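You operate a simulated robot arm through the tools that you are given. There is no shell and no other tool. Be economical: measure what you need, move in short steps, check, and stop when the job is done.

You are at the controls of a simulated robot arm. One attempt, no reset.

TASK
Take the pink-ring beaker on the middle board of the tall shelf and put it away on the top of the prep bench. Fetch the grey-ring cup and set it on top of the thick dark block. Open the bottom prep bench drawer, take the green-ring beaker and put it in the inside of the bottom prep bench drawer and shut the drawer again. Take the sink cylinder on the top of the prep bench and put it away on the drain board. Shut the lower left cabinet drawer. Take the orange-cap squeeze bottle and put it in the teal tray. Take the black-cap square bottle and leave it on the orange card. Open the side table drawer, put the medium orange stopper from there on the small white tray and shut the drawer again. Take the blue-tape beaker on the top of the side table and put it away on the drain board. Take the green-cap bottle and leave it on top of the blue cold pack on the top of the prep bench. Any order will do. Set down upright: pink-ring beaker, grey-ring cup, green-ring beaker, sink cylinder, black-cap square bottle, blue-tape beaker, green-cap bottle.

It is judged by the outcome, as a careful person would: the job done as asked, and still so three seconds after it is handed in. It fails if anything else is knocked over, pushed out of place, dropped, spilled or broken. A push-on lid holds only when it is set on centred and level and pressed home; a screw cap is set on level and turned clockwise until tight.

THE ROBOT
A 7-joint arm with a fingered hand on a trunk, on a base that drives. Base frame: it is fixed to the floor where the robot stands at the start and does not move with it; the origin is under the middle of the robot, x ahead of it, y to its left, z up; the surface under the hand at the start is at about z = 800. Readings come in mm, rad, newtons and seconds.
With the tool pointing down near the work surface it reaches from about 380 to 720 mm from the robot's upright axis, wherever it stands. Its first joint turns from -2.897 to 2.897 rad. Places, roughly: black-cap square bottle (6x6x14 cm) [-1600, -900, 900]; blue-tape beaker [-1250, -750, 750]; bottom prep bench drawer [-3200, -2800, 200]; cold pack (6x11x3 cm) [-3400, -2200, 900]; drain board [-2300, 800, 700]; green-cap bottle (5x5x11 cm) [-1300, -1600, 900]; green-ring beaker [-3250, -1500, 1000]; grey-ring cup (6x6x7 cm) [-3200, -1400, 900]; inside of the bottom prep bench drawer [-3300, -2800, 100]; lower left cabinet drawer [-3100, -1000, 200]; medium orange stopper (4x4x4 cm) [-1700, -800, 700]; orange card [-1250, -1500, 750]; orange-cap squeeze bottle (12x6x21 cm) [-1700, -1100, 300]; pink-ring beaker [500, 0, 750]; side table drawer [-1600, -700, 700]; sink cylinder [-3250, -1750, 1000]; small white tray (9x12x2 cm) [-3200, -100, 500]; teal tray (39x22x5 cm) [-1300, -1000, 800]; thick dark block [-3250, -1500, 1000]; top of the prep bench [-3300, -2200, 900]. Payload 3.4 kg.
The TCP is the grasp point between the finger pads, 25 mm short of the fingertips. In the tool frame z runs along the fingers and y along their closing line. The gripper opens to 88 mm. The gripper's body begins 29 mm behind the TCP. The gripper is a hand of 3 fingers: y runs from the thumb to the fingers, the wrist lies at [-13, -106, -174] in the tool frame.
Orientation is that of the tool frame in the base frame, as a unit quaternion [x, y, z, w]. With the fingers straight down and the wrist toward the robot, the tool's x, y and z point along [0, 1, 0], [1, 0, 0] and [0, 0, -1] of the base frame.

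THE INTERFACE
- The arm moves only by the tool servo_tool. Its argument "motion" is a list of rows, each an object (a shift or turn left out is 0) with "angular": the turn, a rotation vector about the tool's x, y, z in degrees, a list of three; "dp": the shift along the tool's x, y, z in mm, a list of three. In form: [{"angular": [rx, ry, rz], "dp": [tx, ty, tz]}, ...]. A call has 1 to 10 rows; each row shifts and turns the commanded pose from where the row before left it, along the tool's axes as they then stand. Each row takes 0.2 s and may step no farther than 50 mm and 0.15 rad from the row before; otherwise, the whole call is refused. Where a pose cannot be reached the arm comes as near as it can. A force on the tool above 40 N (or 10 N above the force at the start of the call, whichever is more), or a blocked arm, ends the call early, and 0.2 s more pass. In this call time passes only in rows, and 0.2 s behind the last. It gives the time, the measured TCP pose, the force on the tool (base axes), the opening and the grip force at its end, in the units of the frame above (readings bear some noise), with the torque about the TCP (base axes, N m) and any sound that the robot's microphone picked up.
- Cameras (640 x 400 px; columns grow to the right, rows downward): "scene" is now at [10, 116.3, 1378.7]; the picture's right is [-0.50, -0.87, 0.00], its down [-0.62, 0.36, -0.70] and it looks along [0.61, -0.35, -0.72] (base axes); focal length 294 px, centre (320, 200). "wrist" rides on the gripper at [58, -85, -99] in the tool frame; the picture's right is [-0.67, 0.35, -0.66], its down [-0.69, -0.63, 0.37] and it looks along [-0.29, 0.69, 0.66] (tool axes); focal length 261 px, centre (320, 200). There is no depth. A picture from a camera that has moved, and an enlarged one, comes with that camera's place and axes in the base frame and with its lens.
- get_image(camera): a new picture of that camera. The clock stands still meanwhile.
- slide_trunk(by): slides the trunk up (or, below 0, down) by that many mm; the arm and the scene camera ride with it, the base frame stays. It gives what a move gives, with no picture.
- steer(legs): drives the robot by 1 to 6 legs, each [ahead, left, turn to the left] in mm, mm and rad, along the robot's own axes; the way and the turn of a leg run together, so that a leg with both is an arc; at most 1500 mm and 3.142 rad a leg. The arm and the cameras ride along, it lands a little off, and it stops where it bumps. It gives what a move gives.
- move_fingers(index, middle, thumb_bend, thumb_turn): sets how far each is bent, from 0 (flat) to 1 (curled in); at 0.3 the hand is open as for a grip, at 0.7 the pads meet at the TCP. One left out holds its place. A second passes; each finger stops where it meets its share of the squeeze, and holds until it gets a number again. It is the only way to open and close the hand. It gives what a move gives, with no picture; readings hold the bend of each and the force on the fingers (four entries, about 0 where the hand has none), thumb and palm. thumb_turn goes from beside the hand (0) to across from the fingers (1), as for a grip.
- head_to(pan, tilt): turns the head with the scene camera to pan (to the left, within 2.705 rad either way) and tilt (down, from -0.506 to 1.204), counted from straight ahead of the robot. It gives what a move gives.
- inspect(camera, box): a new picture of the part [left, top, right, bottom] of that camera's present view, enlarged. The clock stands still meanwhile.
- hand_in(): hands the job in; it is judged then, once.

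Work in short steps. Places have to be worked out from the pictures, the camera data and where the tool is seen: move nearer, look again, correct. Check each grasp and each placing, and mend what went wrong. You have 556 turns and 360 pictures in all, those below and enlarged ones among them. Open the gripper and draw the arm clear of the work before you hand the job in, unless the task says otherwise.

The tools are called after ">>>" as a command line: name --argument value ..., lists and objects as JSON in quotes. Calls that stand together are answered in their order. servo_tool: Moves the arm, as the interface text tells. Its arguments: {"type":"object","properties":{"motion":{"type":"array","items":{"type":"object","properties":{"angular":{"type":"array","items":{"type":"number"}},"dp":{"type":"array","items":{"type":"number"}}}}}},"required":["motion"]} The other tools are called the same way: slide_trunk (by) slides the trunk up or down; move_fingers (index, middle, thumb_bend, thumb_turn) moves the fingers one by one; steer (legs) drives the base; head_to (pan, tilt) turns the head that bears the scene camera; get_image (camera) takes a picture; inspect (camera, box) takes an enlarged picture of a part of a camera's view; hand_in () hands the job in.

At the start:

```text
t: 0.0
tcp_pos: [344.8, 39.8, 950.9]
ee_rot: [0.708, 0.706, -0.011, -0.01]
wrist_force: [-0.1, 0.3, 0.2]
moment: [-0.04, 0.0, -0.02]
width: 87.8
finger_force: 0.2
shape: jaw
bend: [0.3, 0.3, 0.3, 0.98]
finger forces: [0.0, 0.1, 0.0, 0.1, 0.0, 0.1]
trunk travel left (down, up): [-400.0, 190.0]
robot x, y, heading: [0.3, -1.9, -0.003]
head pan, tilt: [-0.522, 0.798]
```

scene: 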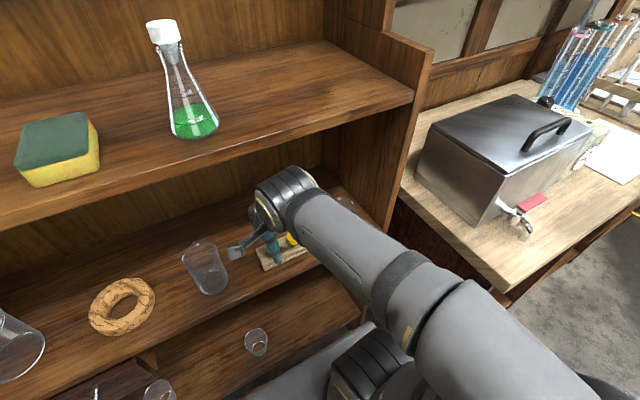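
wrist: 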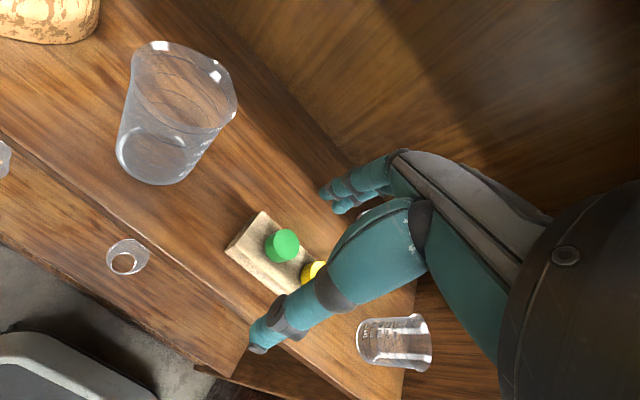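

I start by looking at the shelf straight ahead with the head.

>>> head_to --pan 0.0 --tilt 0.8

>>> get_image --camera "scene"

```text
t: 0.9
tcp_pos: [344.5, 40.1, 950.6]
ee_rot: [0.708, 0.706, -0.012, -0.012]
wrist_force: [-0.5, 0.2, 0.0]
moment: [0.01, 0.06, -0.01]
width: 87.8
finger_force: 0.1
shape: jaw
bend: [0.3, 0.3, 0.3, 0.98]
finger forces: [0.1, 0.0, 0.0, 0.0, 0.0, 0.0]
trunk travel left (down, up): [-400.0, 190.0]
robot x, y, heading: [-1.1, 3.3, 0.0]
head pan, tilt: [0.0, 0.799]
```

```text
357 pictures are left
camera scene: at [20.7, 156.5, 1378.7], right [0.0, -1.0, 0.0], down [-0.72, 0.0, -0.7], along [0.7, 0.0, -0.72], focal length 294 px, centre (320, 200)
```

scene: 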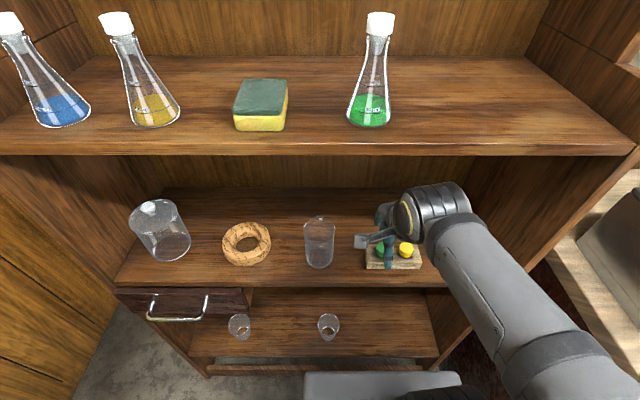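

I enlarge the middle board to find the pink ring.

>>> inspect --camera "scene" --box '[110, 180, 450, 350]'

>>> inspect --camera "wrist" --box '[0, 0, 450, 400]'

```text
1.88 times, centred on (280, 265) of scene
camera zoom: at [20.7, 156.5, 1378.7], right [0.0, -1.0, 0.0], down [-0.72, 0.0, -0.7], along [0.7, 0.0, -0.72], focal length 553 px, centre (395, 78)
```

zoom: 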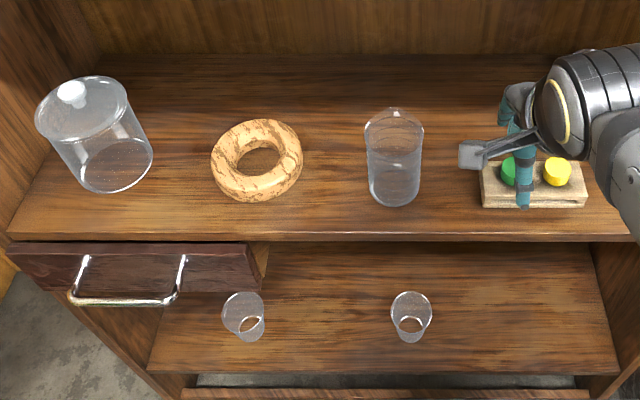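

```text
1.00 times, centred on (225, 200) of wrist (not enlarged: the box is as wide or as high as the picture)
camera zoom: at [262.6, 98.1, 1052.2], right [0.37, -0.67, 0.64], down [-0.64, -0.68, -0.34], along [0.67, -0.29, -0.68], focal length 261 px, centre (415, 200)
```

zoom: 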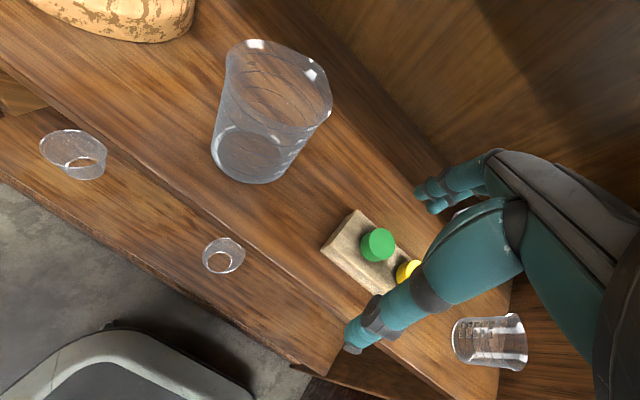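

Neither shows pink yet; I zoom on the beaker at the right end of the board and the middle one.

>>> inspect --camera "wrist" --box '[330, 290, 490, 390]'

>>> inspect --camera "wrist" --box '[80, 20, 280, 200]'

```text
4.00 times, centred on (410, 340) of wrist
camera zoom: at [262.6, 98.1, 1052.2], right [0.37, -0.67, 0.64], down [-0.64, -0.68, -0.34], along [0.67, -0.29, -0.68], focal length 1043 px, centre (-40, -360)
```

zoom: 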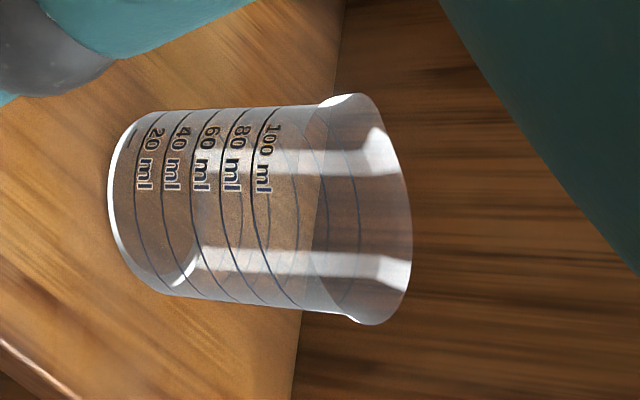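

```text
2.22 times, centred on (180, 110) of wrist
camera zoom: at [262.6, 98.1, 1052.2], right [0.37, -0.67, 0.64], down [-0.64, -0.68, -0.34], along [0.67, -0.29, -0.68], focal length 579 px, centre (631, 400)
```

zoom: 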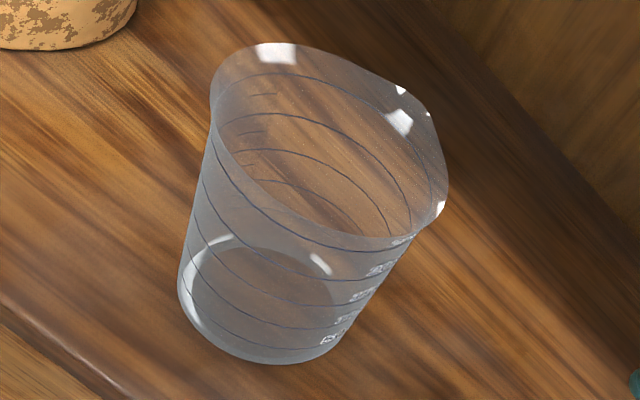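

No pink ring on those two; something may hide behind the arm. I drive back to get a clear view.

>>> steer --legs '[[-500, 0, 0]]'

>>> head_to --pan 0 --tilt 0.6

>>> get_image --camera "scene"

>>> get_image --camera "wrist"

```text
t: 3.9
tcp_pos: [-153.0, 40.8, 950.0]
ee_rot: [0.708, 0.706, -0.013, -0.012]
wrist_force: [0.5, -0.6, 0.7]
moment: [0.04, 0.01, 0.0]
width: 87.5
finger_force: 0.0
shape: jaw
bend: [0.3, 0.3, 0.3, 0.98]
finger forces: [0.0, 0.1, 0.0, 0.0, 0.0, 0.0]
trunk travel left (down, up): [-400.0, 190.0]
robot x, y, heading: [-500.6, -1.6, 0.0]
head pan, tilt: [0.0, 0.799]
```

```text
t: 4.6
tcp_pos: [-152.2, 40.4, 950.6]
ee_rot: [0.708, 0.705, -0.013, -0.013]
wrist_force: [-0.2, -0.1, -0.4]
moment: [0.03, -0.01, -0.01]
width: 87.8
finger_force: 0.0
shape: jaw
bend: [0.3, 0.3, 0.3, 0.98]
finger forces: [0.0, 0.0, 0.0, 0.0, 0.0, 0.0]
trunk travel left (down, up): [-400.0, 190.0]
robot x, y, heading: [-493.7, 2.7, 0.004]
head pan, tilt: [0.0, 0.6]
```

```text
352 pictures are left
camera scene: at [-468.4, 156.6, 1395.5], right [0.0, -1.0, 0.0], down [-0.57, 0.0, -0.82], along [0.82, 0.0, -0.57], focal length 294 px, centre (320, 200)
```

scene: 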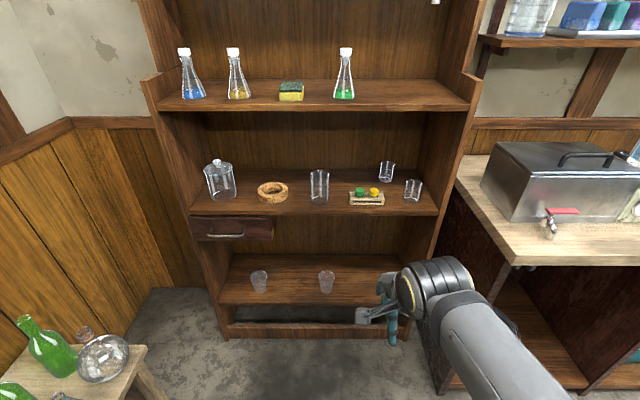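

```text
351 pictures are left
camera wrist: at [-234.1, 98.2, 1051.9], right [0.37, -0.67, 0.64], down [-0.64, -0.68, -0.34], along [0.67, -0.29, -0.68], focal length 261 px, centre (320, 200)
```

wrist: 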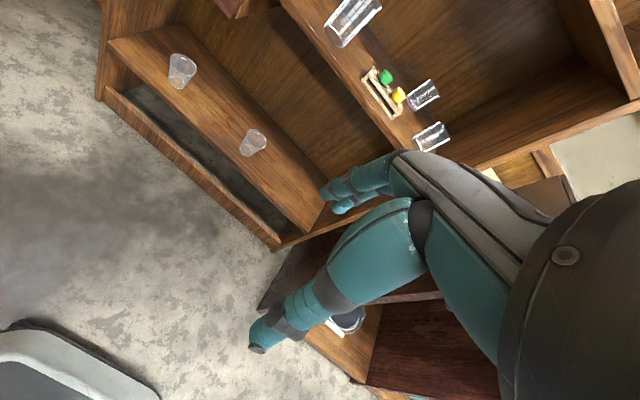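

Now there is another beaker at the back right. I zoom in on those vessels.

>>> inspect --camera "scene" --box '[300, 150, 440, 220]'

>>> inspect --camera "wrist" --box '[310, 0, 470, 160]'

```text
4.57 times, centred on (370, 185) of scene
camera zoom: at [-468.4, 156.6, 1395.5], right [0.0, -1.0, 0.0], down [-0.57, 0.0, -0.82], along [0.82, 0.0, -0.57], focal length 1343 px, centre (91, 269)
```

zoom: 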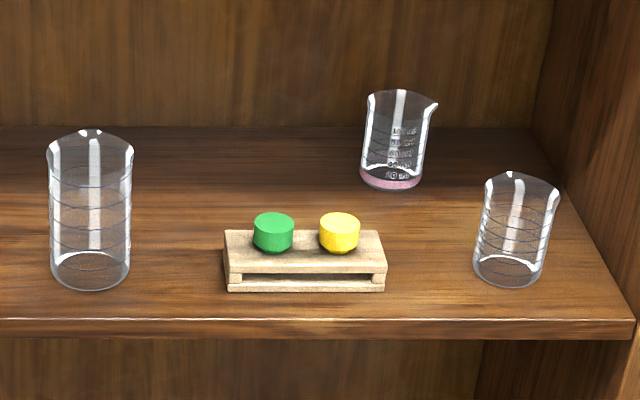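

```text
2.50 times, centred on (390, 80) of wrist
camera zoom: at [-234.1, 98.2, 1051.9], right [0.37, -0.67, 0.64], down [-0.64, -0.68, -0.34], along [0.67, -0.29, -0.68], focal length 652 px, centre (145, 500)
```

zoom: 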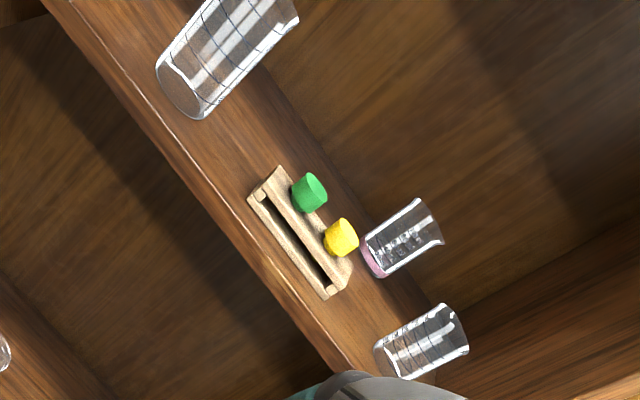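

The pink ring is on the back right beaker. I try an in-shelf grip pose here in free space: turn the hand 90° about its axis, then pitch it forward 45°.

>>> servo_tool --motion '[{"angular": [0, 0, 8.2]}, {"angular": [0, 0, 8.2]}, {"angular": [0, 0, 8.2]}, {"angular": [0, 0, 8.2]}, {"angular": [0, 0, 8.2]}, {"angular": [0, 0, 8.2]}, {"angular": [0, 0, 8.2]}, {"angular": [0, 0, 8.2]}, {"angular": [0, 0, 8.2]}, {"angular": [0, 0, 8.2]}]'

>>> servo_tool --motion '[{"angular": [0, 0, 8]}, {"angular": [0, 7.5, 0]}, {"angular": [0, 7.5, 0]}, {"angular": [0, 7.5, 0]}, {"angular": [0, 7.5, 0]}, {"angular": [0, 7.5, 0]}, {"angular": [0, 7.5, 0]}]'

>>> get_image --camera "scene"

>>> get_image --camera "wrist"

```text
t: 6.8
tcp_pos: [-152.0, 41.6, 950.0]
ee_rot: [0.998, 0.067, -0.017, 0.0]
wrist_force: [0.4, -0.6, 0.1]
moment: [0.04, 0.03, -0.01]
width: 87.7
finger_force: 0.1
shape: jaw
bend: [0.3, 0.3, 0.3, 0.98]
finger forces: [0.0, 0.1, 0.0, 0.0, 0.1, 0.0]
trunk travel left (down, up): [-400.0, 190.0]
robot x, y, heading: [-493.9, -0.0, -0.001]
head pan, tilt: [0.0, 0.6]
```

```text
t: 8.4
tcp_pos: [-152.4, 46.8, 904.0]
ee_rot: [0.966, -0.009, 0.254, -0.047]
wrist_force: [-0.1, 0.5, 0.2]
moment: [-0.03, -0.02, 0.03]
width: 87.9
finger_force: 0.1
shape: jaw
bend: [0.3, 0.3, 0.3, 0.98]
finger forces: [0.0, 0.1, 0.1, 0.1, 0.1, 0.1]
trunk travel left (down, up): [-400.0, 190.0]
robot x, y, heading: [-494.8, 0.0, -0.001]
head pan, tilt: [0.0, 0.6]
stopped in row 7: the arm was blocked; the commanded pose is now the measured one
```

```text
348 pictures are left
camera scene: at [-468.4, 156.6, 1395.5], right [0.0, -1.0, 0.0], down [-0.56, 0.0, -0.83], along [0.83, 0.0, -0.56], focal length 294 px, centre (320, 200)
```

scene: 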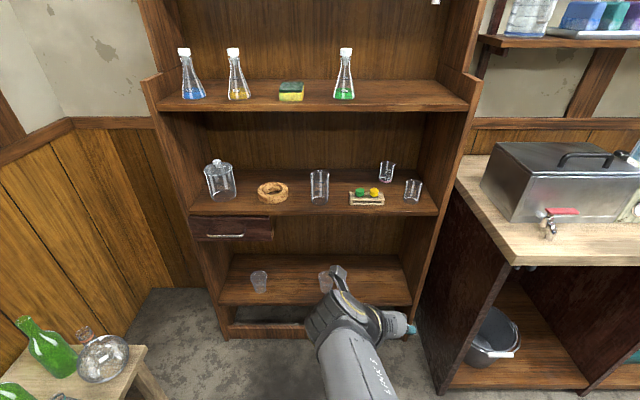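

```text
347 pictures are left
camera wrist: at [-151.7, 120.2, 1026.7], right [-0.9, -0.38, 0.21], down [-0.42, 0.69, -0.59], along [0.08, -0.62, -0.78], focal length 261 px, centre (320, 200)
```

wrist: 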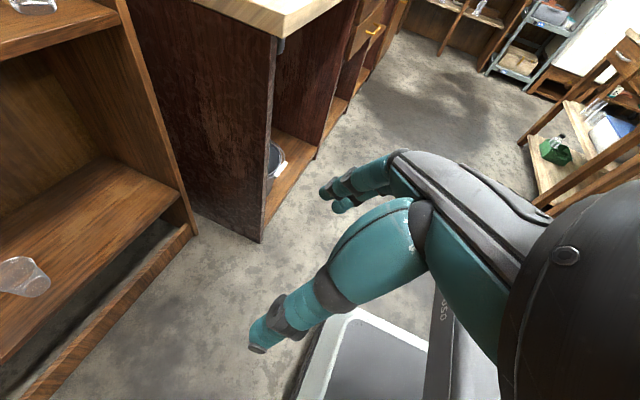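

The arm blocked because it was too folded in. I extend forward 190 mm, then continue the pitch.

>>> servo_tool --motion '[{"dp": [41.6, 0, 24]}, {"dp": [41.6, 0, 24]}, {"dp": [41.6, 0, 24]}, {"dp": [41.6, 0, 24]}, {"angular": [0, 7.5, 0]}, {"angular": [0, 7.5, 0]}]'

>>> get_image --camera "scene"

```text
t: 9.8
tcp_pos: [41.0, 48.2, 902.9]
ee_rot: [0.924, -0.016, 0.379, -0.044]
wrist_force: [-0.1, -0.4, -0.2]
moment: [0.0, 0.01, 0.01]
width: 88.1
finger_force: 0.1
shape: jaw
bend: [0.3, 0.3, 0.3, 0.98]
finger forces: [0.1, 0.0, 0.0, 0.0, 0.0, 0.1]
trunk travel left (down, up): [-400.0, 190.0]
robot x, y, heading: [-502.5, 2.5, -0.001]
head pan, tilt: [0.0, 0.6]
```

```text
346 pictures are left
camera scene: at [-468.5, 156.5, 1395.6], right [0.0, -1.0, 0.0], down [-0.56, 0.0, -0.83], along [0.83, 0.0, -0.56], focal length 294 px, centre (320, 200)
```

scene: 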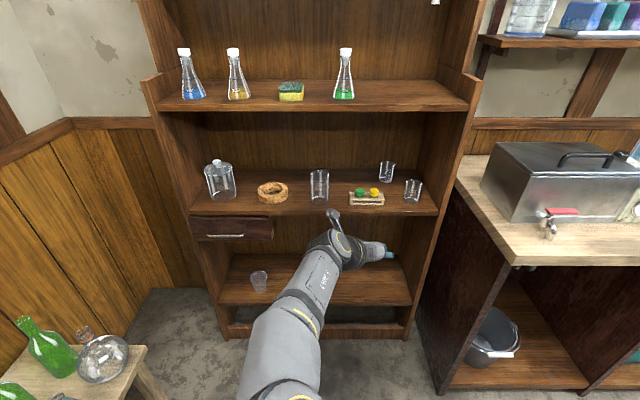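

The 45° pose works. I move right 150 and ahead 270 so the hand is just in front of the shelf, then look.

>>> steer --legs '[[0, -150, 0], [270, 0, 0]]'

>>> get_image --camera "wrist"

>>> get_image --camera "scene"

```text
t: 12.6
tcp_pos: [305.5, -105.0, 903.8]
ee_rot: [0.924, -0.018, 0.379, -0.044]
wrist_force: [0.8, -0.2, -0.4]
moment: [0.03, 0.0, -0.01]
width: 87.9
finger_force: 0.0
shape: jaw
bend: [0.3, 0.3, 0.3, 0.98]
finger forces: [0.0, 0.0, 0.0, 0.1, 0.0, 0.1]
trunk travel left (down, up): [-400.0, 190.0]
robot x, y, heading: [-233.4, -150.1, -0.009]
head pan, tilt: [0.0, 0.6]
```

```text
345 pictures are left
camera wrist: at [276.2, -31.3, 1022.0], right [-0.94, -0.34, -0.04], down [-0.23, 0.7, -0.68], along [0.26, -0.63, -0.73], focal length 261 px, centre (320, 200)
```

wrist: 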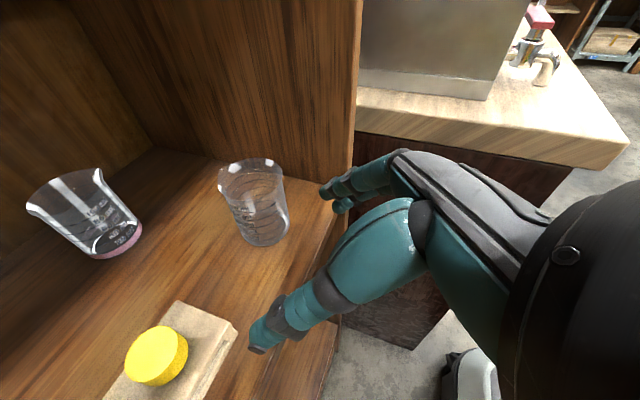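

```text
344 pictures are left
camera scene: at [-203.2, 6.3, 1395.5], right [-0.01, -1.0, 0.0], down [-0.56, 0.0, -0.83], along [0.83, 0.0, -0.56], focal length 294 px, centre (320, 200)
```

scene: 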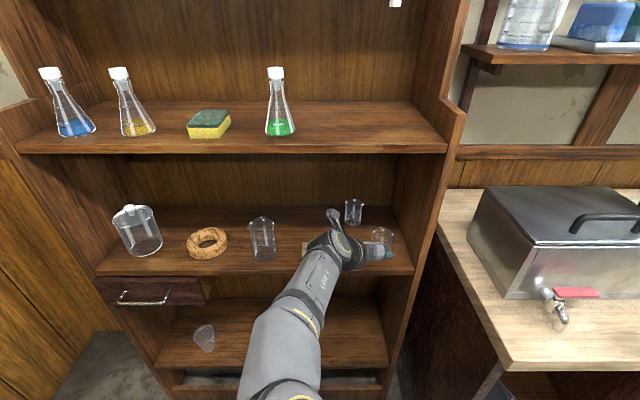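

I raise the trunk 40 mm to clear the front beaker and go 90 mm forward for a second viewpoint.

>>> slide_trunk --by 40

>>> get_image --camera "wrist"

>>> steer --legs '[[90, 10, 0]]'

>>> get_image --camera "wrist"

```text
t: 13.5
tcp_pos: [304.5, -106.2, 942.9]
ee_rot: [0.924, -0.018, 0.379, -0.043]
wrist_force: [-0.6, -0.1, 0.4]
moment: [0.08, 0.03, 0.01]
width: 87.8
finger_force: 0.0
shape: jaw
bend: [0.3, 0.3, 0.3, 0.98]
finger forces: [0.0, 0.1, 0.0, 0.0, 0.0, 0.1]
trunk travel left (down, up): [-440.0, 150.0]
robot x, y, heading: [-235.8, -151.0, -0.001]
head pan, tilt: [0.0, 0.6]
```

```text
343 pictures are left
camera wrist: at [276.3, -31.2, 1062.0], right [-0.94, -0.34, -0.04], down [-0.23, 0.7, -0.68], along [0.26, -0.63, -0.73], focal length 261 px, centre (320, 200)
```

wrist: 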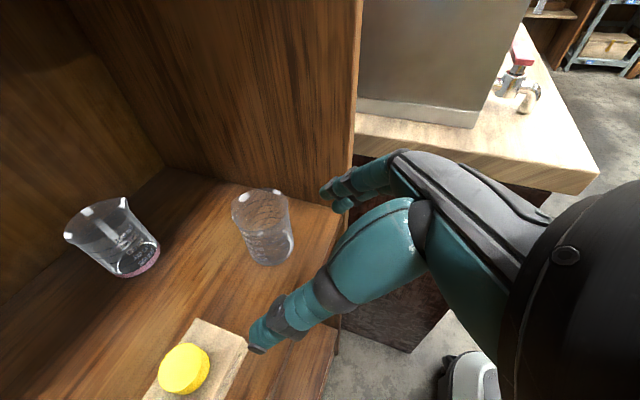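

```text
t: 14.7
tcp_pos: [387.0, -100.0, 942.9]
ee_rot: [0.924, -0.024, 0.379, -0.041]
wrist_force: [-0.3, 0.0, 0.2]
moment: [0.0, -0.02, -0.02]
width: 87.8
finger_force: 0.0
shape: jaw
bend: [0.3, 0.3, 0.3, 0.98]
finger forces: [0.1, 0.0, 0.0, 0.0, 0.1, 0.1]
trunk travel left (down, up): [-440.0, 150.0]
robot x, y, heading: [-148.7, -137.2, -0.019]
head pan, tilt: [0.0, 0.6]
stopped in leg 1: the robot was blocked; the commanded pose is now the measured one
```

```text
342 pictures are left
camera wrist: at [359.6, -26.3, 1061.8], right [-0.94, -0.33, -0.04], down [-0.22, 0.7, -0.68], along [0.25, -0.63, -0.73], focal length 261 px, centre (320, 200)
```

wrist: 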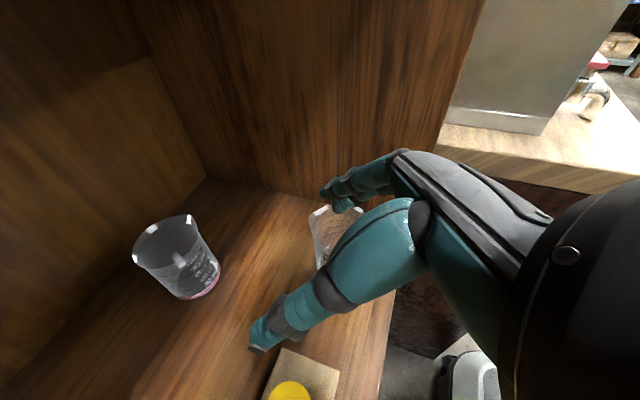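

Triangulating two wrist views puts the pink beaker's base at about (535, -99, 805), ~75 mm tall and ~56 wide. I advance over the front beaker and partway down at 45°, then check.

>>> servo_tool --motion '[{"dp": [35.6, -0.7, 35.1]}, {"dp": [1, 2, 45]}, {"dp": [1, 2, 45]}]'

>>> get_image --camera "wrist"

>>> get_image --camera "scene"

```text
t: 15.5
tcp_pos: [503.4, -100.4, 878.6]
ee_rot: [0.924, -0.025, 0.379, -0.041]
wrist_force: [0.3, 0.0, -0.8]
moment: [-0.01, 0.0, -0.02]
width: 87.8
finger_force: 0.1
shape: jaw
bend: [0.3, 0.3, 0.3, 0.98]
finger forces: [0.0, 0.0, 0.0, 0.1, 0.0, 0.0]
trunk travel left (down, up): [-440.0, 150.0]
robot x, y, heading: [-149.0, -139.4, -0.015]
head pan, tilt: [0.0, 0.6]
```

```text
341 pictures are left
camera wrist: at [475.4, -26.0, 997.3], right [-0.94, -0.33, -0.04], down [-0.22, 0.7, -0.68], along [0.25, -0.63, -0.73], focal length 261 px, centre (320, 200)
```

wrist: 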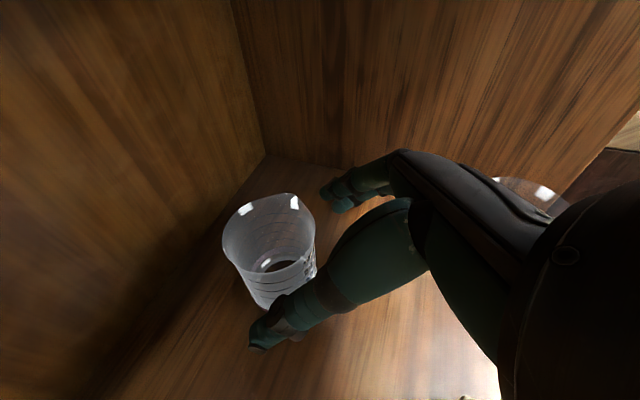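

```text
340 pictures are left
camera scene: at [-119.5, 17.2, 1435.6], right [-0.02, -1.0, 0.0], down [-0.56, 0.01, -0.83], along [0.82, -0.01, -0.56], focal length 294 px, centre (320, 200)
```

scene: 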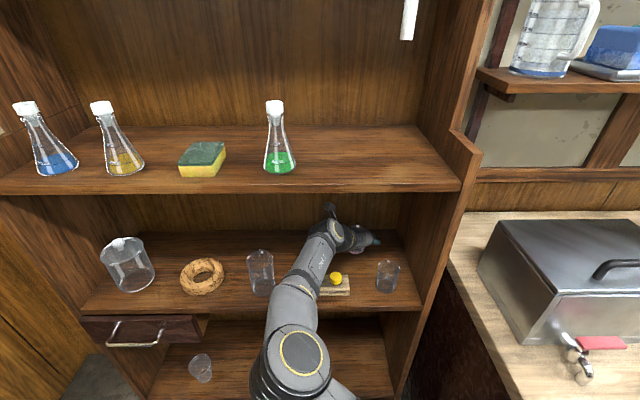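

Alignment is good: beaker lies between the fingers and thumb. I descend the remaining 45 mm along the fingers.

>>> servo_tool --motion '[{"dp": [0, 1, 24]}, {"dp": [0, 1, 22]}]'

>>> get_image --camera "wrist"

```text
t: 16.1
tcp_pos: [535.6, -99.3, 847.9]
ee_rot: [0.924, -0.024, 0.38, -0.041]
wrist_force: [0.0, -0.7, 0.0]
moment: [0.02, 0.0, 0.02]
width: 88.0
finger_force: 0.1
shape: jaw
bend: [0.3, 0.3, 0.3, 0.98]
finger forces: [0.1, 0.0, 0.1, 0.0, 0.0, 0.0]
trunk travel left (down, up): [-440.0, 150.0]
robot x, y, heading: [-152.6, -137.8, -0.018]
head pan, tilt: [0.0, 0.6]
```

```text
339 pictures are left
camera wrist: at [506.5, -25.5, 966.1], right [-0.94, -0.33, -0.04], down [-0.22, 0.7, -0.68], along [0.25, -0.63, -0.73], focal length 261 px, centre (320, 200)
```

wrist: 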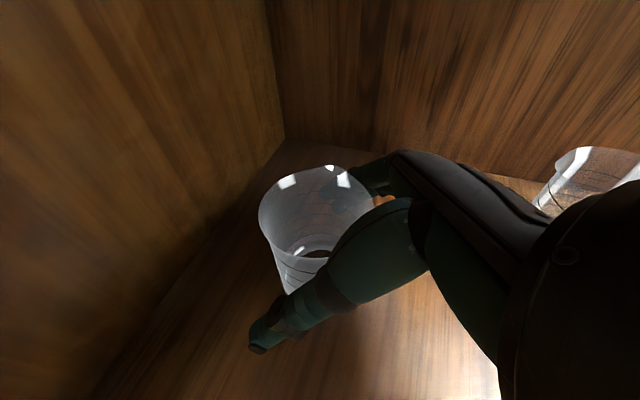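

I close the hand on the beaker.

>>> move_fingers --index 0.7 --middle 0.7 --thumb_bend 0.7

>>> get_image --camera "wrist"

```text
t: 17.1
tcp_pos: [534.5, -98.6, 847.5]
ee_rot: [0.924, -0.024, 0.379, -0.041]
wrist_force: [0.2, -1.3, 1.3]
moment: [-0.04, 0.01, 0.01]
width: 41.6
finger_force: 25.1
shape: fingers
bend: [0.53, 0.56, 0.52, 0.95]
finger forces: [14.5, 11.5, 0.0, 0.0, 25.3, 0.0]
trunk travel left (down, up): [-440.0, 150.0]
robot x, y, heading: [-151.3, -134.4, -0.015]
head pan, tilt: [0.0, 0.6]
```

```text
338 pictures are left
camera wrist: at [506.1, -25.4, 966.4], right [-0.94, -0.33, -0.04], down [-0.22, 0.7, -0.68], along [0.25, -0.63, -0.73], focal length 261 px, centre (320, 200)
```

wrist: 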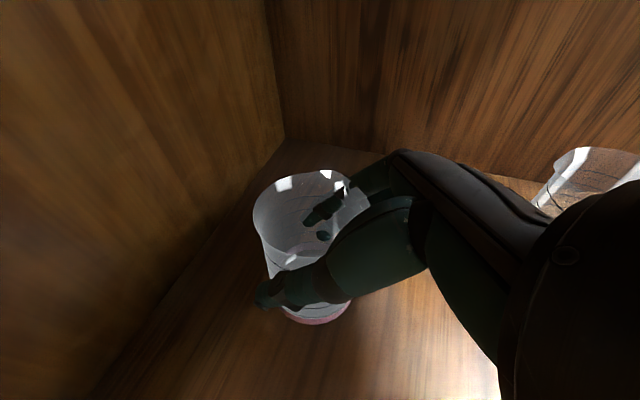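

Grip is firm (25 N). I lift 85 mm with the trunk.

>>> slide_trunk --by 85

>>> get_image --camera "wrist"

>>> get_image --camera "scene"

```text
t: 18.3
tcp_pos: [535.0, -100.2, 932.2]
ee_rot: [0.924, -0.025, 0.38, -0.04]
wrist_force: [-0.6, -0.5, -0.7]
moment: [-0.01, -0.02, 0.02]
width: 41.3
finger_force: 25.8
shape: fingers
bend: [0.53, 0.56, 0.52, 0.95]
finger forces: [14.5, 11.2, 0.1, 0.0, 25.5, 0.1]
trunk travel left (down, up): [-525.0, 65.0]
robot x, y, heading: [-150.6, -139.3, -0.019]
head pan, tilt: [0.0, 0.6]
```

```text
337 pictures are left
camera wrist: at [506.2, -25.2, 1051.1], right [-0.94, -0.33, -0.04], down [-0.22, 0.7, -0.68], along [0.25, -0.63, -0.73], focal length 261 px, centre (320, 200)
```

wrist: 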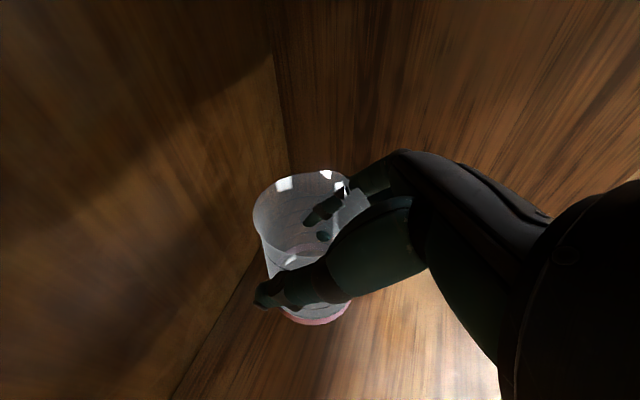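

```text
336 pictures are left
camera scene: at [-119.3, 17.3, 1520.5], right [-0.02, -1.0, 0.0], down [-0.56, 0.01, -0.82], along [0.82, -0.01, -0.57], focal length 294 px, centre (320, 200)
```

scene: 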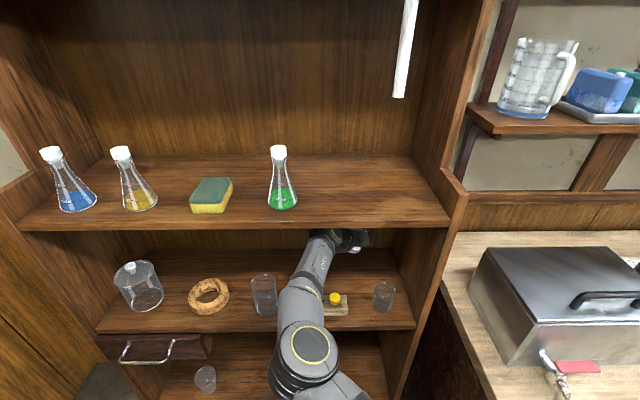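

The beaker is lifted clear. I back straight out and then look around to map the room.

>>> steer --legs '[[-650, 0, 0]]'

>>> head_to --pan -1.57 --tilt 0.5

>>> get_image --camera "scene"

>>> head_to --pan -2.6 --tilt 0.45

>>> get_image --camera "scene"

>>> head_to --pan 2.4 --tilt 0.45

>>> get_image --camera "scene"

```text
t: 21.8
tcp_pos: [-85.9, -91.4, 933.1]
ee_rot: [0.924, -0.027, 0.379, -0.04]
wrist_force: [0.3, 0.2, -1.0]
moment: [0.01, 0.0, 0.02]
width: 41.3
finger_force: 25.3
shape: fingers
bend: [0.53, 0.56, 0.52, 0.95]
finger forces: [14.3, 11.3, 0.1, 0.0, 25.4, 0.0]
trunk travel left (down, up): [-525.0, 65.0]
robot x, y, heading: [-768.8, -122.9, -0.028]
head pan, tilt: [0.0, 0.6]
```

```text
t: 23.5
tcp_pos: [-85.1, -92.2, 932.6]
ee_rot: [0.924, -0.027, 0.379, -0.039]
wrist_force: [1.3, 0.2, -0.1]
moment: [0.0, -0.01, -0.02]
width: 41.4
finger_force: 25.6
shape: fingers
bend: [0.53, 0.56, 0.52, 0.95]
finger forces: [14.3, 11.2, 0.0, 0.0, 25.5, 0.0]
trunk travel left (down, up): [-525.0, 65.0]
robot x, y, heading: [-772.9, -131.4, -0.021]
head pan, tilt: [-1.571, 0.499]
```

```text
335 pictures are left
camera scene: at [-828.6, -59.1, 1529.6], right [-1.0, 0.02, 0.0], down [0.01, 0.48, -0.88], along [-0.02, -0.88, -0.48], focal length 294 px, centre (320, 200)
```

scene: 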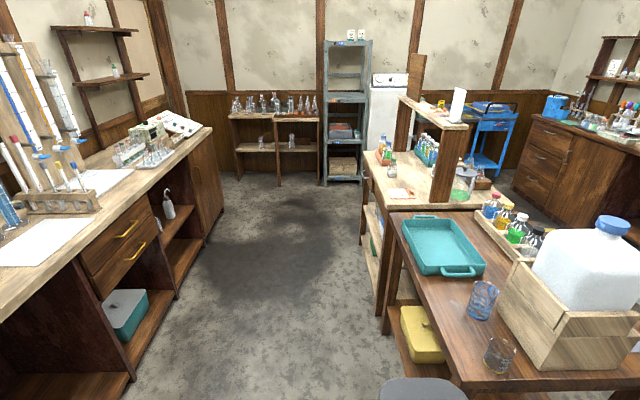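

```text
t: 24.8
tcp_pos: [-84.0, -91.5, 931.3]
ee_rot: [0.924, -0.027, 0.38, -0.04]
wrist_force: [-0.4, 0.1, -0.8]
moment: [-0.05, 0.04, 0.0]
width: 41.5
finger_force: 25.6
shape: fingers
bend: [0.53, 0.56, 0.52, 0.95]
finger forces: [14.4, 11.3, 0.0, 0.0, 25.5, 0.0]
trunk travel left (down, up): [-525.0, 65.0]
robot x, y, heading: [-767.9, -121.3, -0.025]
head pan, tilt: [-2.601, 0.45]
```

```text
334 pictures are left
camera scene: at [-906.4, -13.6, 1534.1], right [-0.5, 0.87, 0.0], down [0.38, 0.22, -0.9], along [-0.78, -0.45, -0.44], focal length 294 px, centre (320, 200)
```

scene: 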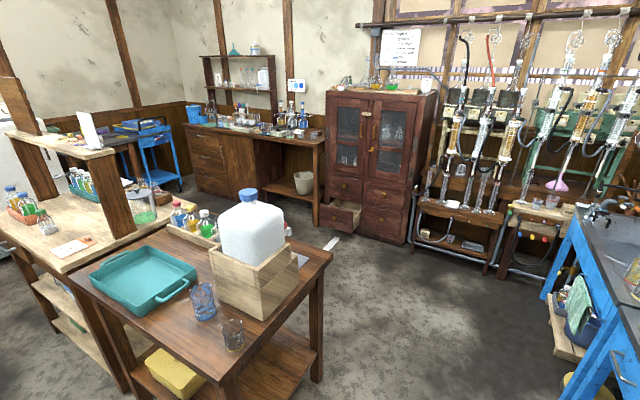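

```text
t: 28.7
tcp_pos: [-85.3, -91.2, 932.0]
ee_rot: [0.924, -0.027, 0.38, -0.04]
wrist_force: [-0.4, 0.3, -0.1]
moment: [-0.01, 0.0, -0.01]
width: 41.6
finger_force: 25.6
shape: fingers
bend: [0.53, 0.56, 0.52, 0.95]
finger forces: [14.4, 11.3, 0.1, 0.0, 25.5, 0.1]
trunk travel left (down, up): [-525.0, 65.0]
robot x, y, heading: [-770.3, -124.2, -0.028]
head pan, tilt: [2.4, 0.45]
```

```text
333 pictures are left
camera scene: at [-892.8, 95.6, 1534.1], right [0.69, 0.72, 0.0], down [0.31, -0.3, -0.9], along [-0.65, 0.62, -0.44], focal length 294 px, centre (320, 200)
```

scene: 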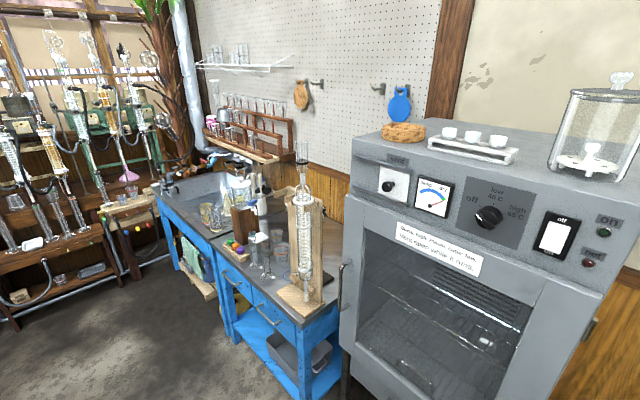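

The beaker rides well. I see the layout: side table behind-right, light bench behind it, prep bench along the far -x wall. I retract the arm 190 mm and turn the head to watch the way while reversing along the corridor.

>>> servo_tool --motion '[{"dp": [-33.8, 0, -33.3]}, {"dp": [-33.8, 0, -33.3]}, {"dp": [-33.8, 0, -33.3]}, {"dp": [-33.8, 0, -33.3]}]'

>>> steer --legs '[[-100, 150, 0.02], [-900, 0, 0]]'

>>> head_to --pan 2.7 --tilt 0.5

>>> get_image --camera "scene"

>>> head_to --pan -2.3 --tilt 0.5

>>> get_image --camera "scene"

```text
t: 29.7
tcp_pos: [-277.5, -86.3, 933.2]
ee_rot: [0.924, -0.027, 0.38, -0.04]
wrist_force: [0.0, -0.2, 0.1]
moment: [-0.01, 0.02, 0.0]
width: 41.1
finger_force: 24.4
shape: fingers
bend: [0.54, 0.56, 0.52, 0.95]
finger forces: [13.9, 11.0, 0.0, 0.0, 24.8, 0.0]
trunk travel left (down, up): [-525.0, 65.0]
robot x, y, heading: [-769.0, -126.7, -0.023]
head pan, tilt: [2.4, 0.45]
```

```text
t: 35.5
tcp_pos: [-1274.4, 78.3, 933.3]
ee_rot: [0.924, -0.021, 0.38, -0.041]
wrist_force: [0.3, -0.2, -0.8]
moment: [0.0, 0.02, -0.01]
width: 40.9
finger_force: 25.0
shape: fingers
bend: [0.54, 0.56, 0.52, 0.95]
finger forces: [13.9, 10.9, 0.0, 0.0, 24.8, 0.0]
trunk travel left (down, up): [-525.0, 65.0]
robot x, y, heading: [-1771.0, 33.3, -0.017]
head pan, tilt: [2.4, 0.45]
```

```text
t: 36.3
tcp_pos: [-1274.3, 79.9, 933.1]
ee_rot: [0.924, -0.021, 0.379, -0.042]
wrist_force: [-0.3, -0.6, 0.0]
moment: [-0.04, 0.01, 0.03]
width: 41.0
finger_force: 25.3
shape: fingers
bend: [0.54, 0.56, 0.52, 0.95]
finger forces: [13.8, 10.9, 0.1, 0.0, 24.5, 0.0]
trunk travel left (down, up): [-525.0, 65.0]
robot x, y, heading: [-1766.0, 31.2, -0.011]
head pan, tilt: [2.7, 0.499]
```

```text
332 pictures are left
camera scene: at [-1908.6, 229.2, 1529.6], right [0.44, 0.9, 0.0], down [0.43, -0.21, -0.88], along [-0.79, 0.38, -0.48], focal length 294 px, centre (320, 200)
```

scene: 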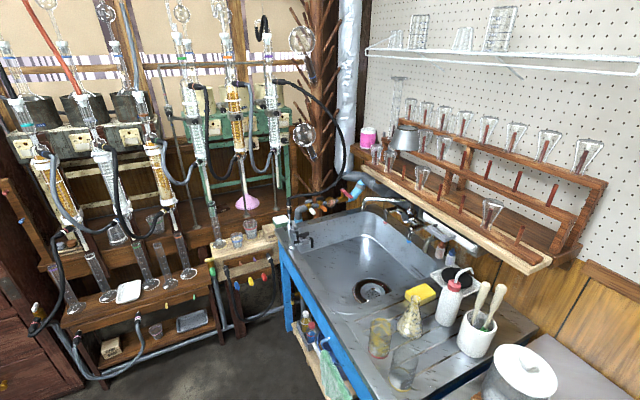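

```text
t: 40.3
tcp_pos: [-1274.8, 77.8, 932.9]
ee_rot: [0.924, -0.021, 0.379, -0.043]
wrist_force: [-0.8, -0.5, -0.2]
moment: [-0.03, 0.01, 0.03]
width: 40.7
finger_force: 24.7
shape: fingers
bend: [0.54, 0.56, 0.52, 0.95]
finger forces: [13.9, 10.9, 0.0, 0.1, 24.5, 0.0]
trunk travel left (down, up): [-525.0, 65.0]
robot x, y, heading: [-1766.4, 31.4, -0.011]
head pan, tilt: [-2.3, 0.499]
```

```text
331 pictures are left
camera scene: at [-1888.1, 122.2, 1529.6], right [-0.74, 0.67, 0.0], down [0.32, 0.35, -0.88], along [-0.59, -0.65, -0.48], focal length 294 px, centre (320, 200)
```

scene: 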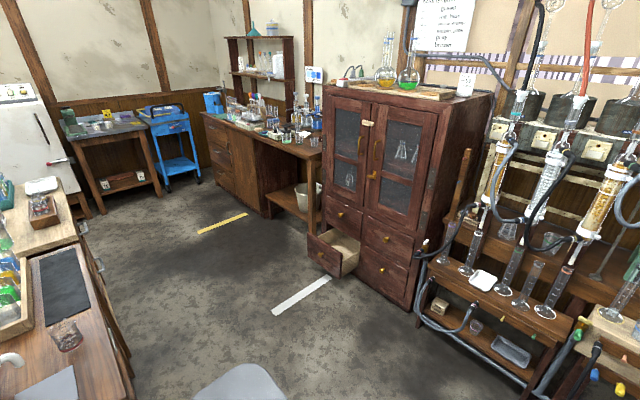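

Tray, drain board, cabinet and prep bench are located roughly. I reverse out past the tables, slide right along the aisle to about y = -1600, and turn around.

>>> steer --legs '[[-650, 0, 0], [0, -1000, 0.0], [0, -600, 0], [0, 0, 1.57], [0, 0, 1.57]]'

>>> head_to --pan 0 --tilt 0.6

>>> get_image --camera "scene"

```text
t: 59.3
tcp_pos: [-2918.9, -1620.7, 933.0]
ee_rot: [0.025, 0.924, -0.041, -0.38]
wrist_force: [-0.5, 0.0, -0.2]
moment: [0.01, -0.03, -0.01]
width: 40.7
finger_force: 24.1
shape: fingers
bend: [0.54, 0.57, 0.52, 0.95]
finger forces: [13.4, 10.4, 0.1, 0.0, 23.9, 0.0]
trunk travel left (down, up): [-525.0, 65.0]
robot x, y, heading: [-2424.0, -1577.8, 3.123]
head pan, tilt: [-2.3, 0.499]
```

```text
t: 61.5
tcp_pos: [-2919.9, -1621.4, 933.1]
ee_rot: [0.024, 0.924, -0.04, -0.38]
wrist_force: [-0.3, 0.3, -0.7]
moment: [-0.02, 0.0, -0.01]
width: 40.5
finger_force: 23.6
shape: fingers
bend: [0.54, 0.57, 0.52, 0.95]
finger forces: [13.3, 10.5, 0.0, 0.0, 23.9, 0.0]
trunk travel left (down, up): [-525.0, 65.0]
robot x, y, heading: [-2424.2, -1577.9, 3.125]
head pan, tilt: [0.0, 0.6]
```

```text
330 pictures are left
camera scene: at [-2455.8, -1737.2, 1520.5], right [0.02, 1.0, 0.0], down [0.56, -0.01, -0.83], along [-0.82, 0.01, -0.56], focal length 294 px, centre (320, 200)
```

scene: 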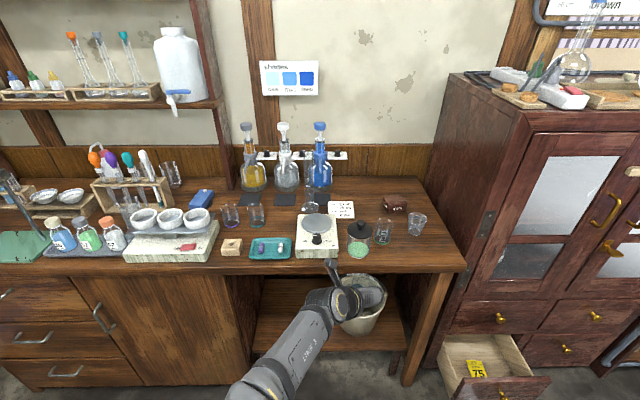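

I can see the prep bench clearly. I zoom to identify its items.

>>> inspect --camera "scene" --box '[180, 110, 460, 285]'

>>> inspect --camera "scene" --box '[0, 110, 260, 285]'

```text
2.29 times, centred on (320, 198) of scene
camera zoom: at [-2455.8, -1737.2, 1520.5], right [0.02, 1.0, 0.0], down [0.56, -0.01, -0.83], along [-0.82, 0.01, -0.56], focal length 671 px, centre (320, 206)
```

zoom: 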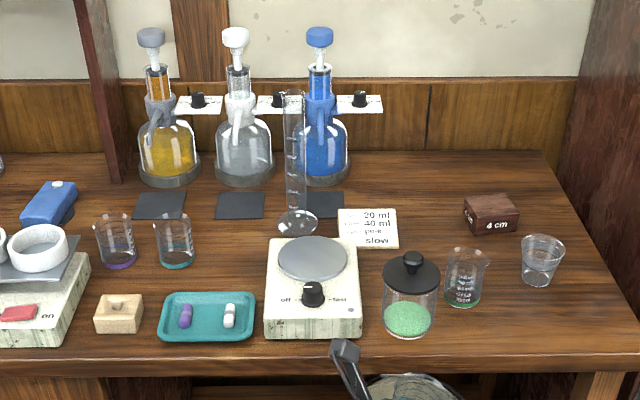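

```text
2.29 times, centred on (130, 198) of scene
camera zoom: at [-2455.8, -1737.2, 1520.5], right [0.02, 1.0, 0.0], down [0.56, -0.01, -0.83], along [-0.82, 0.01, -0.56], focal length 671 px, centre (754, 206)
```

zoom: 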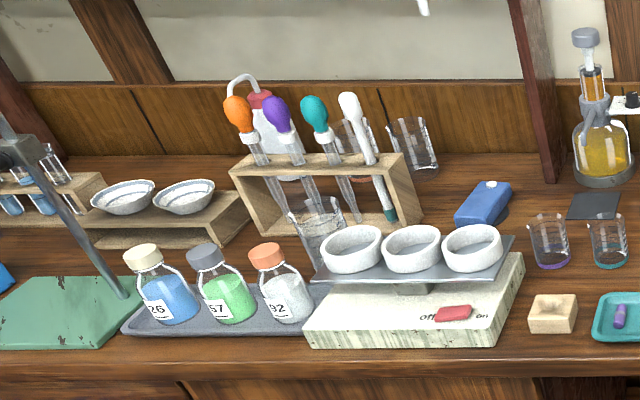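

Items identified: cylinder behind the balance, green-ring beaker and grey cup at right, "4 cm" dark block behind them, blue cold pack to the left. Free spot for the pink beaker: rear right of the bench around (-3440, -1540). I raise and approach high.

>>> slide_trunk --by 65

>>> servo_tool --motion '[{"dp": [28, -3.8, -28.4]}, {"dp": [14, -1.9, -14.2]}]'

>>> steer --legs '[[200, -80, 0.018]]'

>>> get_image --camera "wrist"

>>> get_image --camera "scene"

```text
t: 62.5
tcp_pos: [-2919.1, -1621.4, 998.2]
ee_rot: [0.025, 0.924, -0.041, -0.379]
wrist_force: [-0.4, -0.3, -1.7]
moment: [0.02, -0.01, 0.01]
width: 40.8
finger_force: 24.2
shape: fingers
bend: [0.54, 0.57, 0.52, 0.95]
finger forces: [13.4, 10.5, 0.0, 0.0, 23.9, 0.0]
trunk travel left (down, up): [-590.0, 0.0]
robot x, y, heading: [-2426.4, -1578.3, 3.121]
head pan, tilt: [0.0, 0.6]
```

```text
t: 63.1
tcp_pos: [-2919.5, -1620.8, 1058.3]
ee_rot: [0.025, 0.924, -0.041, -0.379]
wrist_force: [0.2, -0.7, -0.8]
moment: [0.0, 0.02, 0.03]
width: 40.4
finger_force: 23.7
shape: fingers
bend: [0.54, 0.57, 0.52, 0.95]
finger forces: [13.2, 10.5, 0.1, 0.0, 23.7, 0.0]
trunk travel left (down, up): [-590.0, 0.0]
robot x, y, heading: [-2426.4, -1578.9, 3.123]
head pan, tilt: [0.0, 0.6]
```

```text
t: 64.8
tcp_pos: [-3119.2, -1549.4, 1058.1]
ee_rot: [0.013, 0.924, -0.045, -0.379]
wrist_force: [0.0, 1.1, -0.4]
moment: [-0.01, 0.01, 0.01]
width: 40.6
finger_force: 23.8
shape: fingers
bend: [0.54, 0.57, 0.52, 0.95]
finger forces: [13.3, 10.5, 0.0, 0.1, 23.7, 0.0]
trunk travel left (down, up): [-590.0, 0.0]
robot x, y, heading: [-2625.8, -1495.5, -3.137]
head pan, tilt: [0.0, 0.6]
```

```text
327 pictures are left
camera wrist: at [-3090.9, -1623.0, 1177.6], right [0.93, 0.35, -0.04], down [0.24, -0.7, -0.68], along [-0.27, 0.63, -0.73], focal length 261 px, centre (320, 200)
```

wrist: 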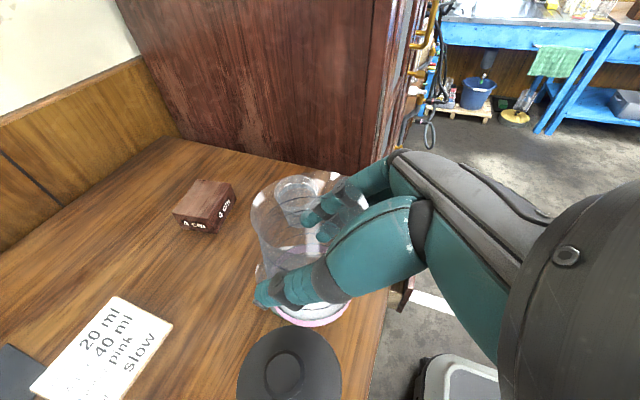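

```text
326 pictures are left
camera scene: at [-2654.2, -1655.2, 1585.5], right [-0.01, 1.0, 0.0], down [0.57, 0.0, -0.82], along [-0.82, 0.0, -0.57], focal length 294 px, centre (320, 200)
```

scene: 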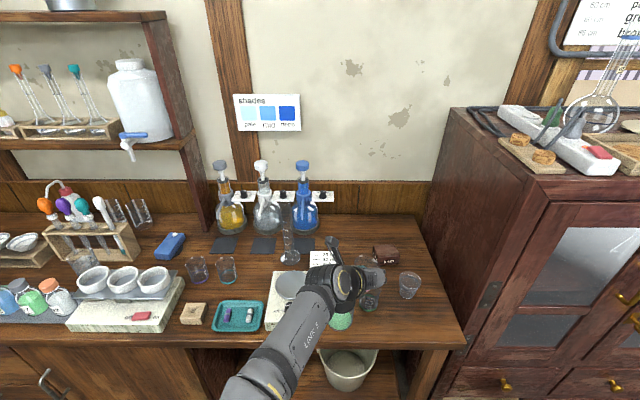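

Bench top is at z≈900; target for the pink beaker is (-3440, -1550). I drive 100 closer, then extend the arm at height.

>>> steer --legs '[[100, 0, 0]]'

>>> servo_tool --motion '[{"dp": [32, 0.4, 31.6]}, {"dp": [32, 0.4, 31.6]}, {"dp": [32, 0.4, 31.6]}, {"dp": [32, 0.4, 31.6]}]'

>>> get_image --camera "wrist"

```text
t: 65.9
tcp_pos: [-3218.0, -1548.5, 1058.9]
ee_rot: [0.015, 0.924, -0.045, -0.379]
wrist_force: [-0.6, 0.2, -0.6]
moment: [0.0, -0.01, 0.02]
width: 40.1
finger_force: 23.0
shape: fingers
bend: [0.54, 0.57, 0.52, 0.95]
finger forces: [13.3, 10.5, 0.2, 0.1, 23.7, 0.1]
trunk travel left (down, up): [-590.0, 0.0]
robot x, y, heading: [-2722.8, -1497.0, -3.139]
head pan, tilt: [0.0, 0.6]
```

```text
t: 66.9
tcp_pos: [-3396.8, -1549.4, 1058.8]
ee_rot: [0.014, 0.924, -0.046, -0.378]
wrist_force: [0.4, -0.2, -1.3]
moment: [0.01, -0.03, 0.0]
width: 40.5
finger_force: 23.1
shape: fingers
bend: [0.54, 0.57, 0.52, 0.95]
finger forces: [13.2, 10.4, 0.1, 0.1, 23.6, 0.0]
trunk travel left (down, up): [-590.0, 0.0]
robot x, y, heading: [-2724.9, -1497.9, -3.138]
head pan, tilt: [0.0, 0.6]
```

```text
325 pictures are left
camera wrist: at [-3368.1, -1622.3, 1177.8], right [0.93, 0.35, -0.04], down [0.24, -0.7, -0.68], along [-0.26, 0.63, -0.73], focal length 261 px, centre (320, 200)
```

wrist: 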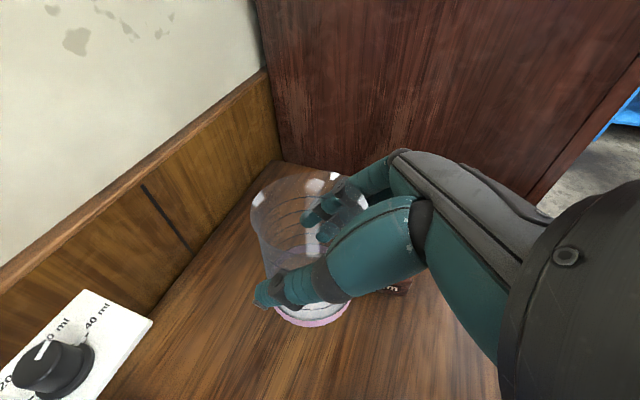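

I move 23 mm further and lower in steps toward the bench surface.

>>> servo_tool --motion '[{"dp": [16.4, 0.2, 16.1]}, {"dp": [-28, 3.7, 28.3]}, {"dp": [-28, 3.7, 28.3]}, {"dp": [-14, 1.9, 14.2]}]'

>>> get_image --camera "wrist"

>>> get_image --camera "scene"

```text
t: 67.9
tcp_pos: [-3420.2, -1548.6, 958.0]
ee_rot: [0.015, 0.924, -0.046, -0.38]
wrist_force: [0.9, -0.6, -0.2]
moment: [-0.02, 0.02, -0.01]
width: 40.2
finger_force: 22.9
shape: fingers
bend: [0.54, 0.57, 0.52, 0.95]
finger forces: [13.1, 10.3, 0.1, 0.1, 23.5, 0.1]
trunk travel left (down, up): [-590.0, 0.0]
robot x, y, heading: [-2724.0, -1494.9, -3.138]
head pan, tilt: [0.0, 0.6]
```

```text
324 pictures are left
camera wrist: at [-3391.7, -1622.9, 1077.4], right [0.93, 0.35, -0.04], down [0.24, -0.7, -0.68], along [-0.27, 0.63, -0.73], focal length 261 px, centre (320, 200)
```

wrist: 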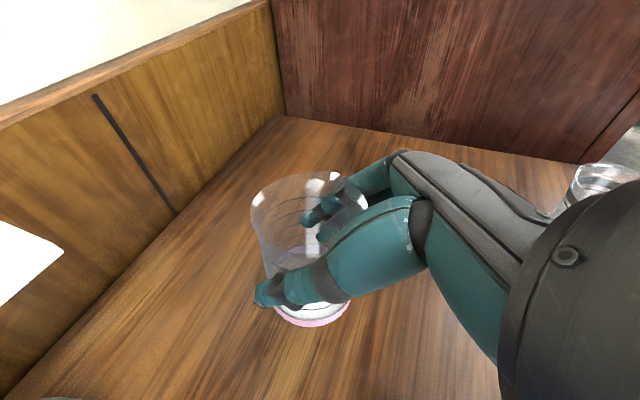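

```text
323 pictures are left
camera scene: at [-2751.8, -1655.9, 1585.5], right [0.0, 1.0, 0.0], down [0.57, 0.0, -0.82], along [-0.82, 0.0, -0.57], focal length 294 px, centre (320, 200)
```

scene: 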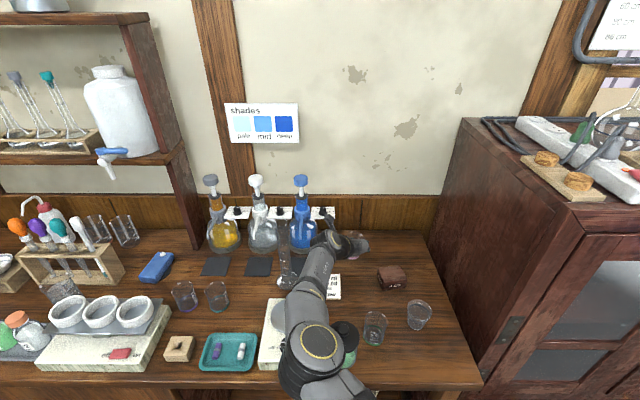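

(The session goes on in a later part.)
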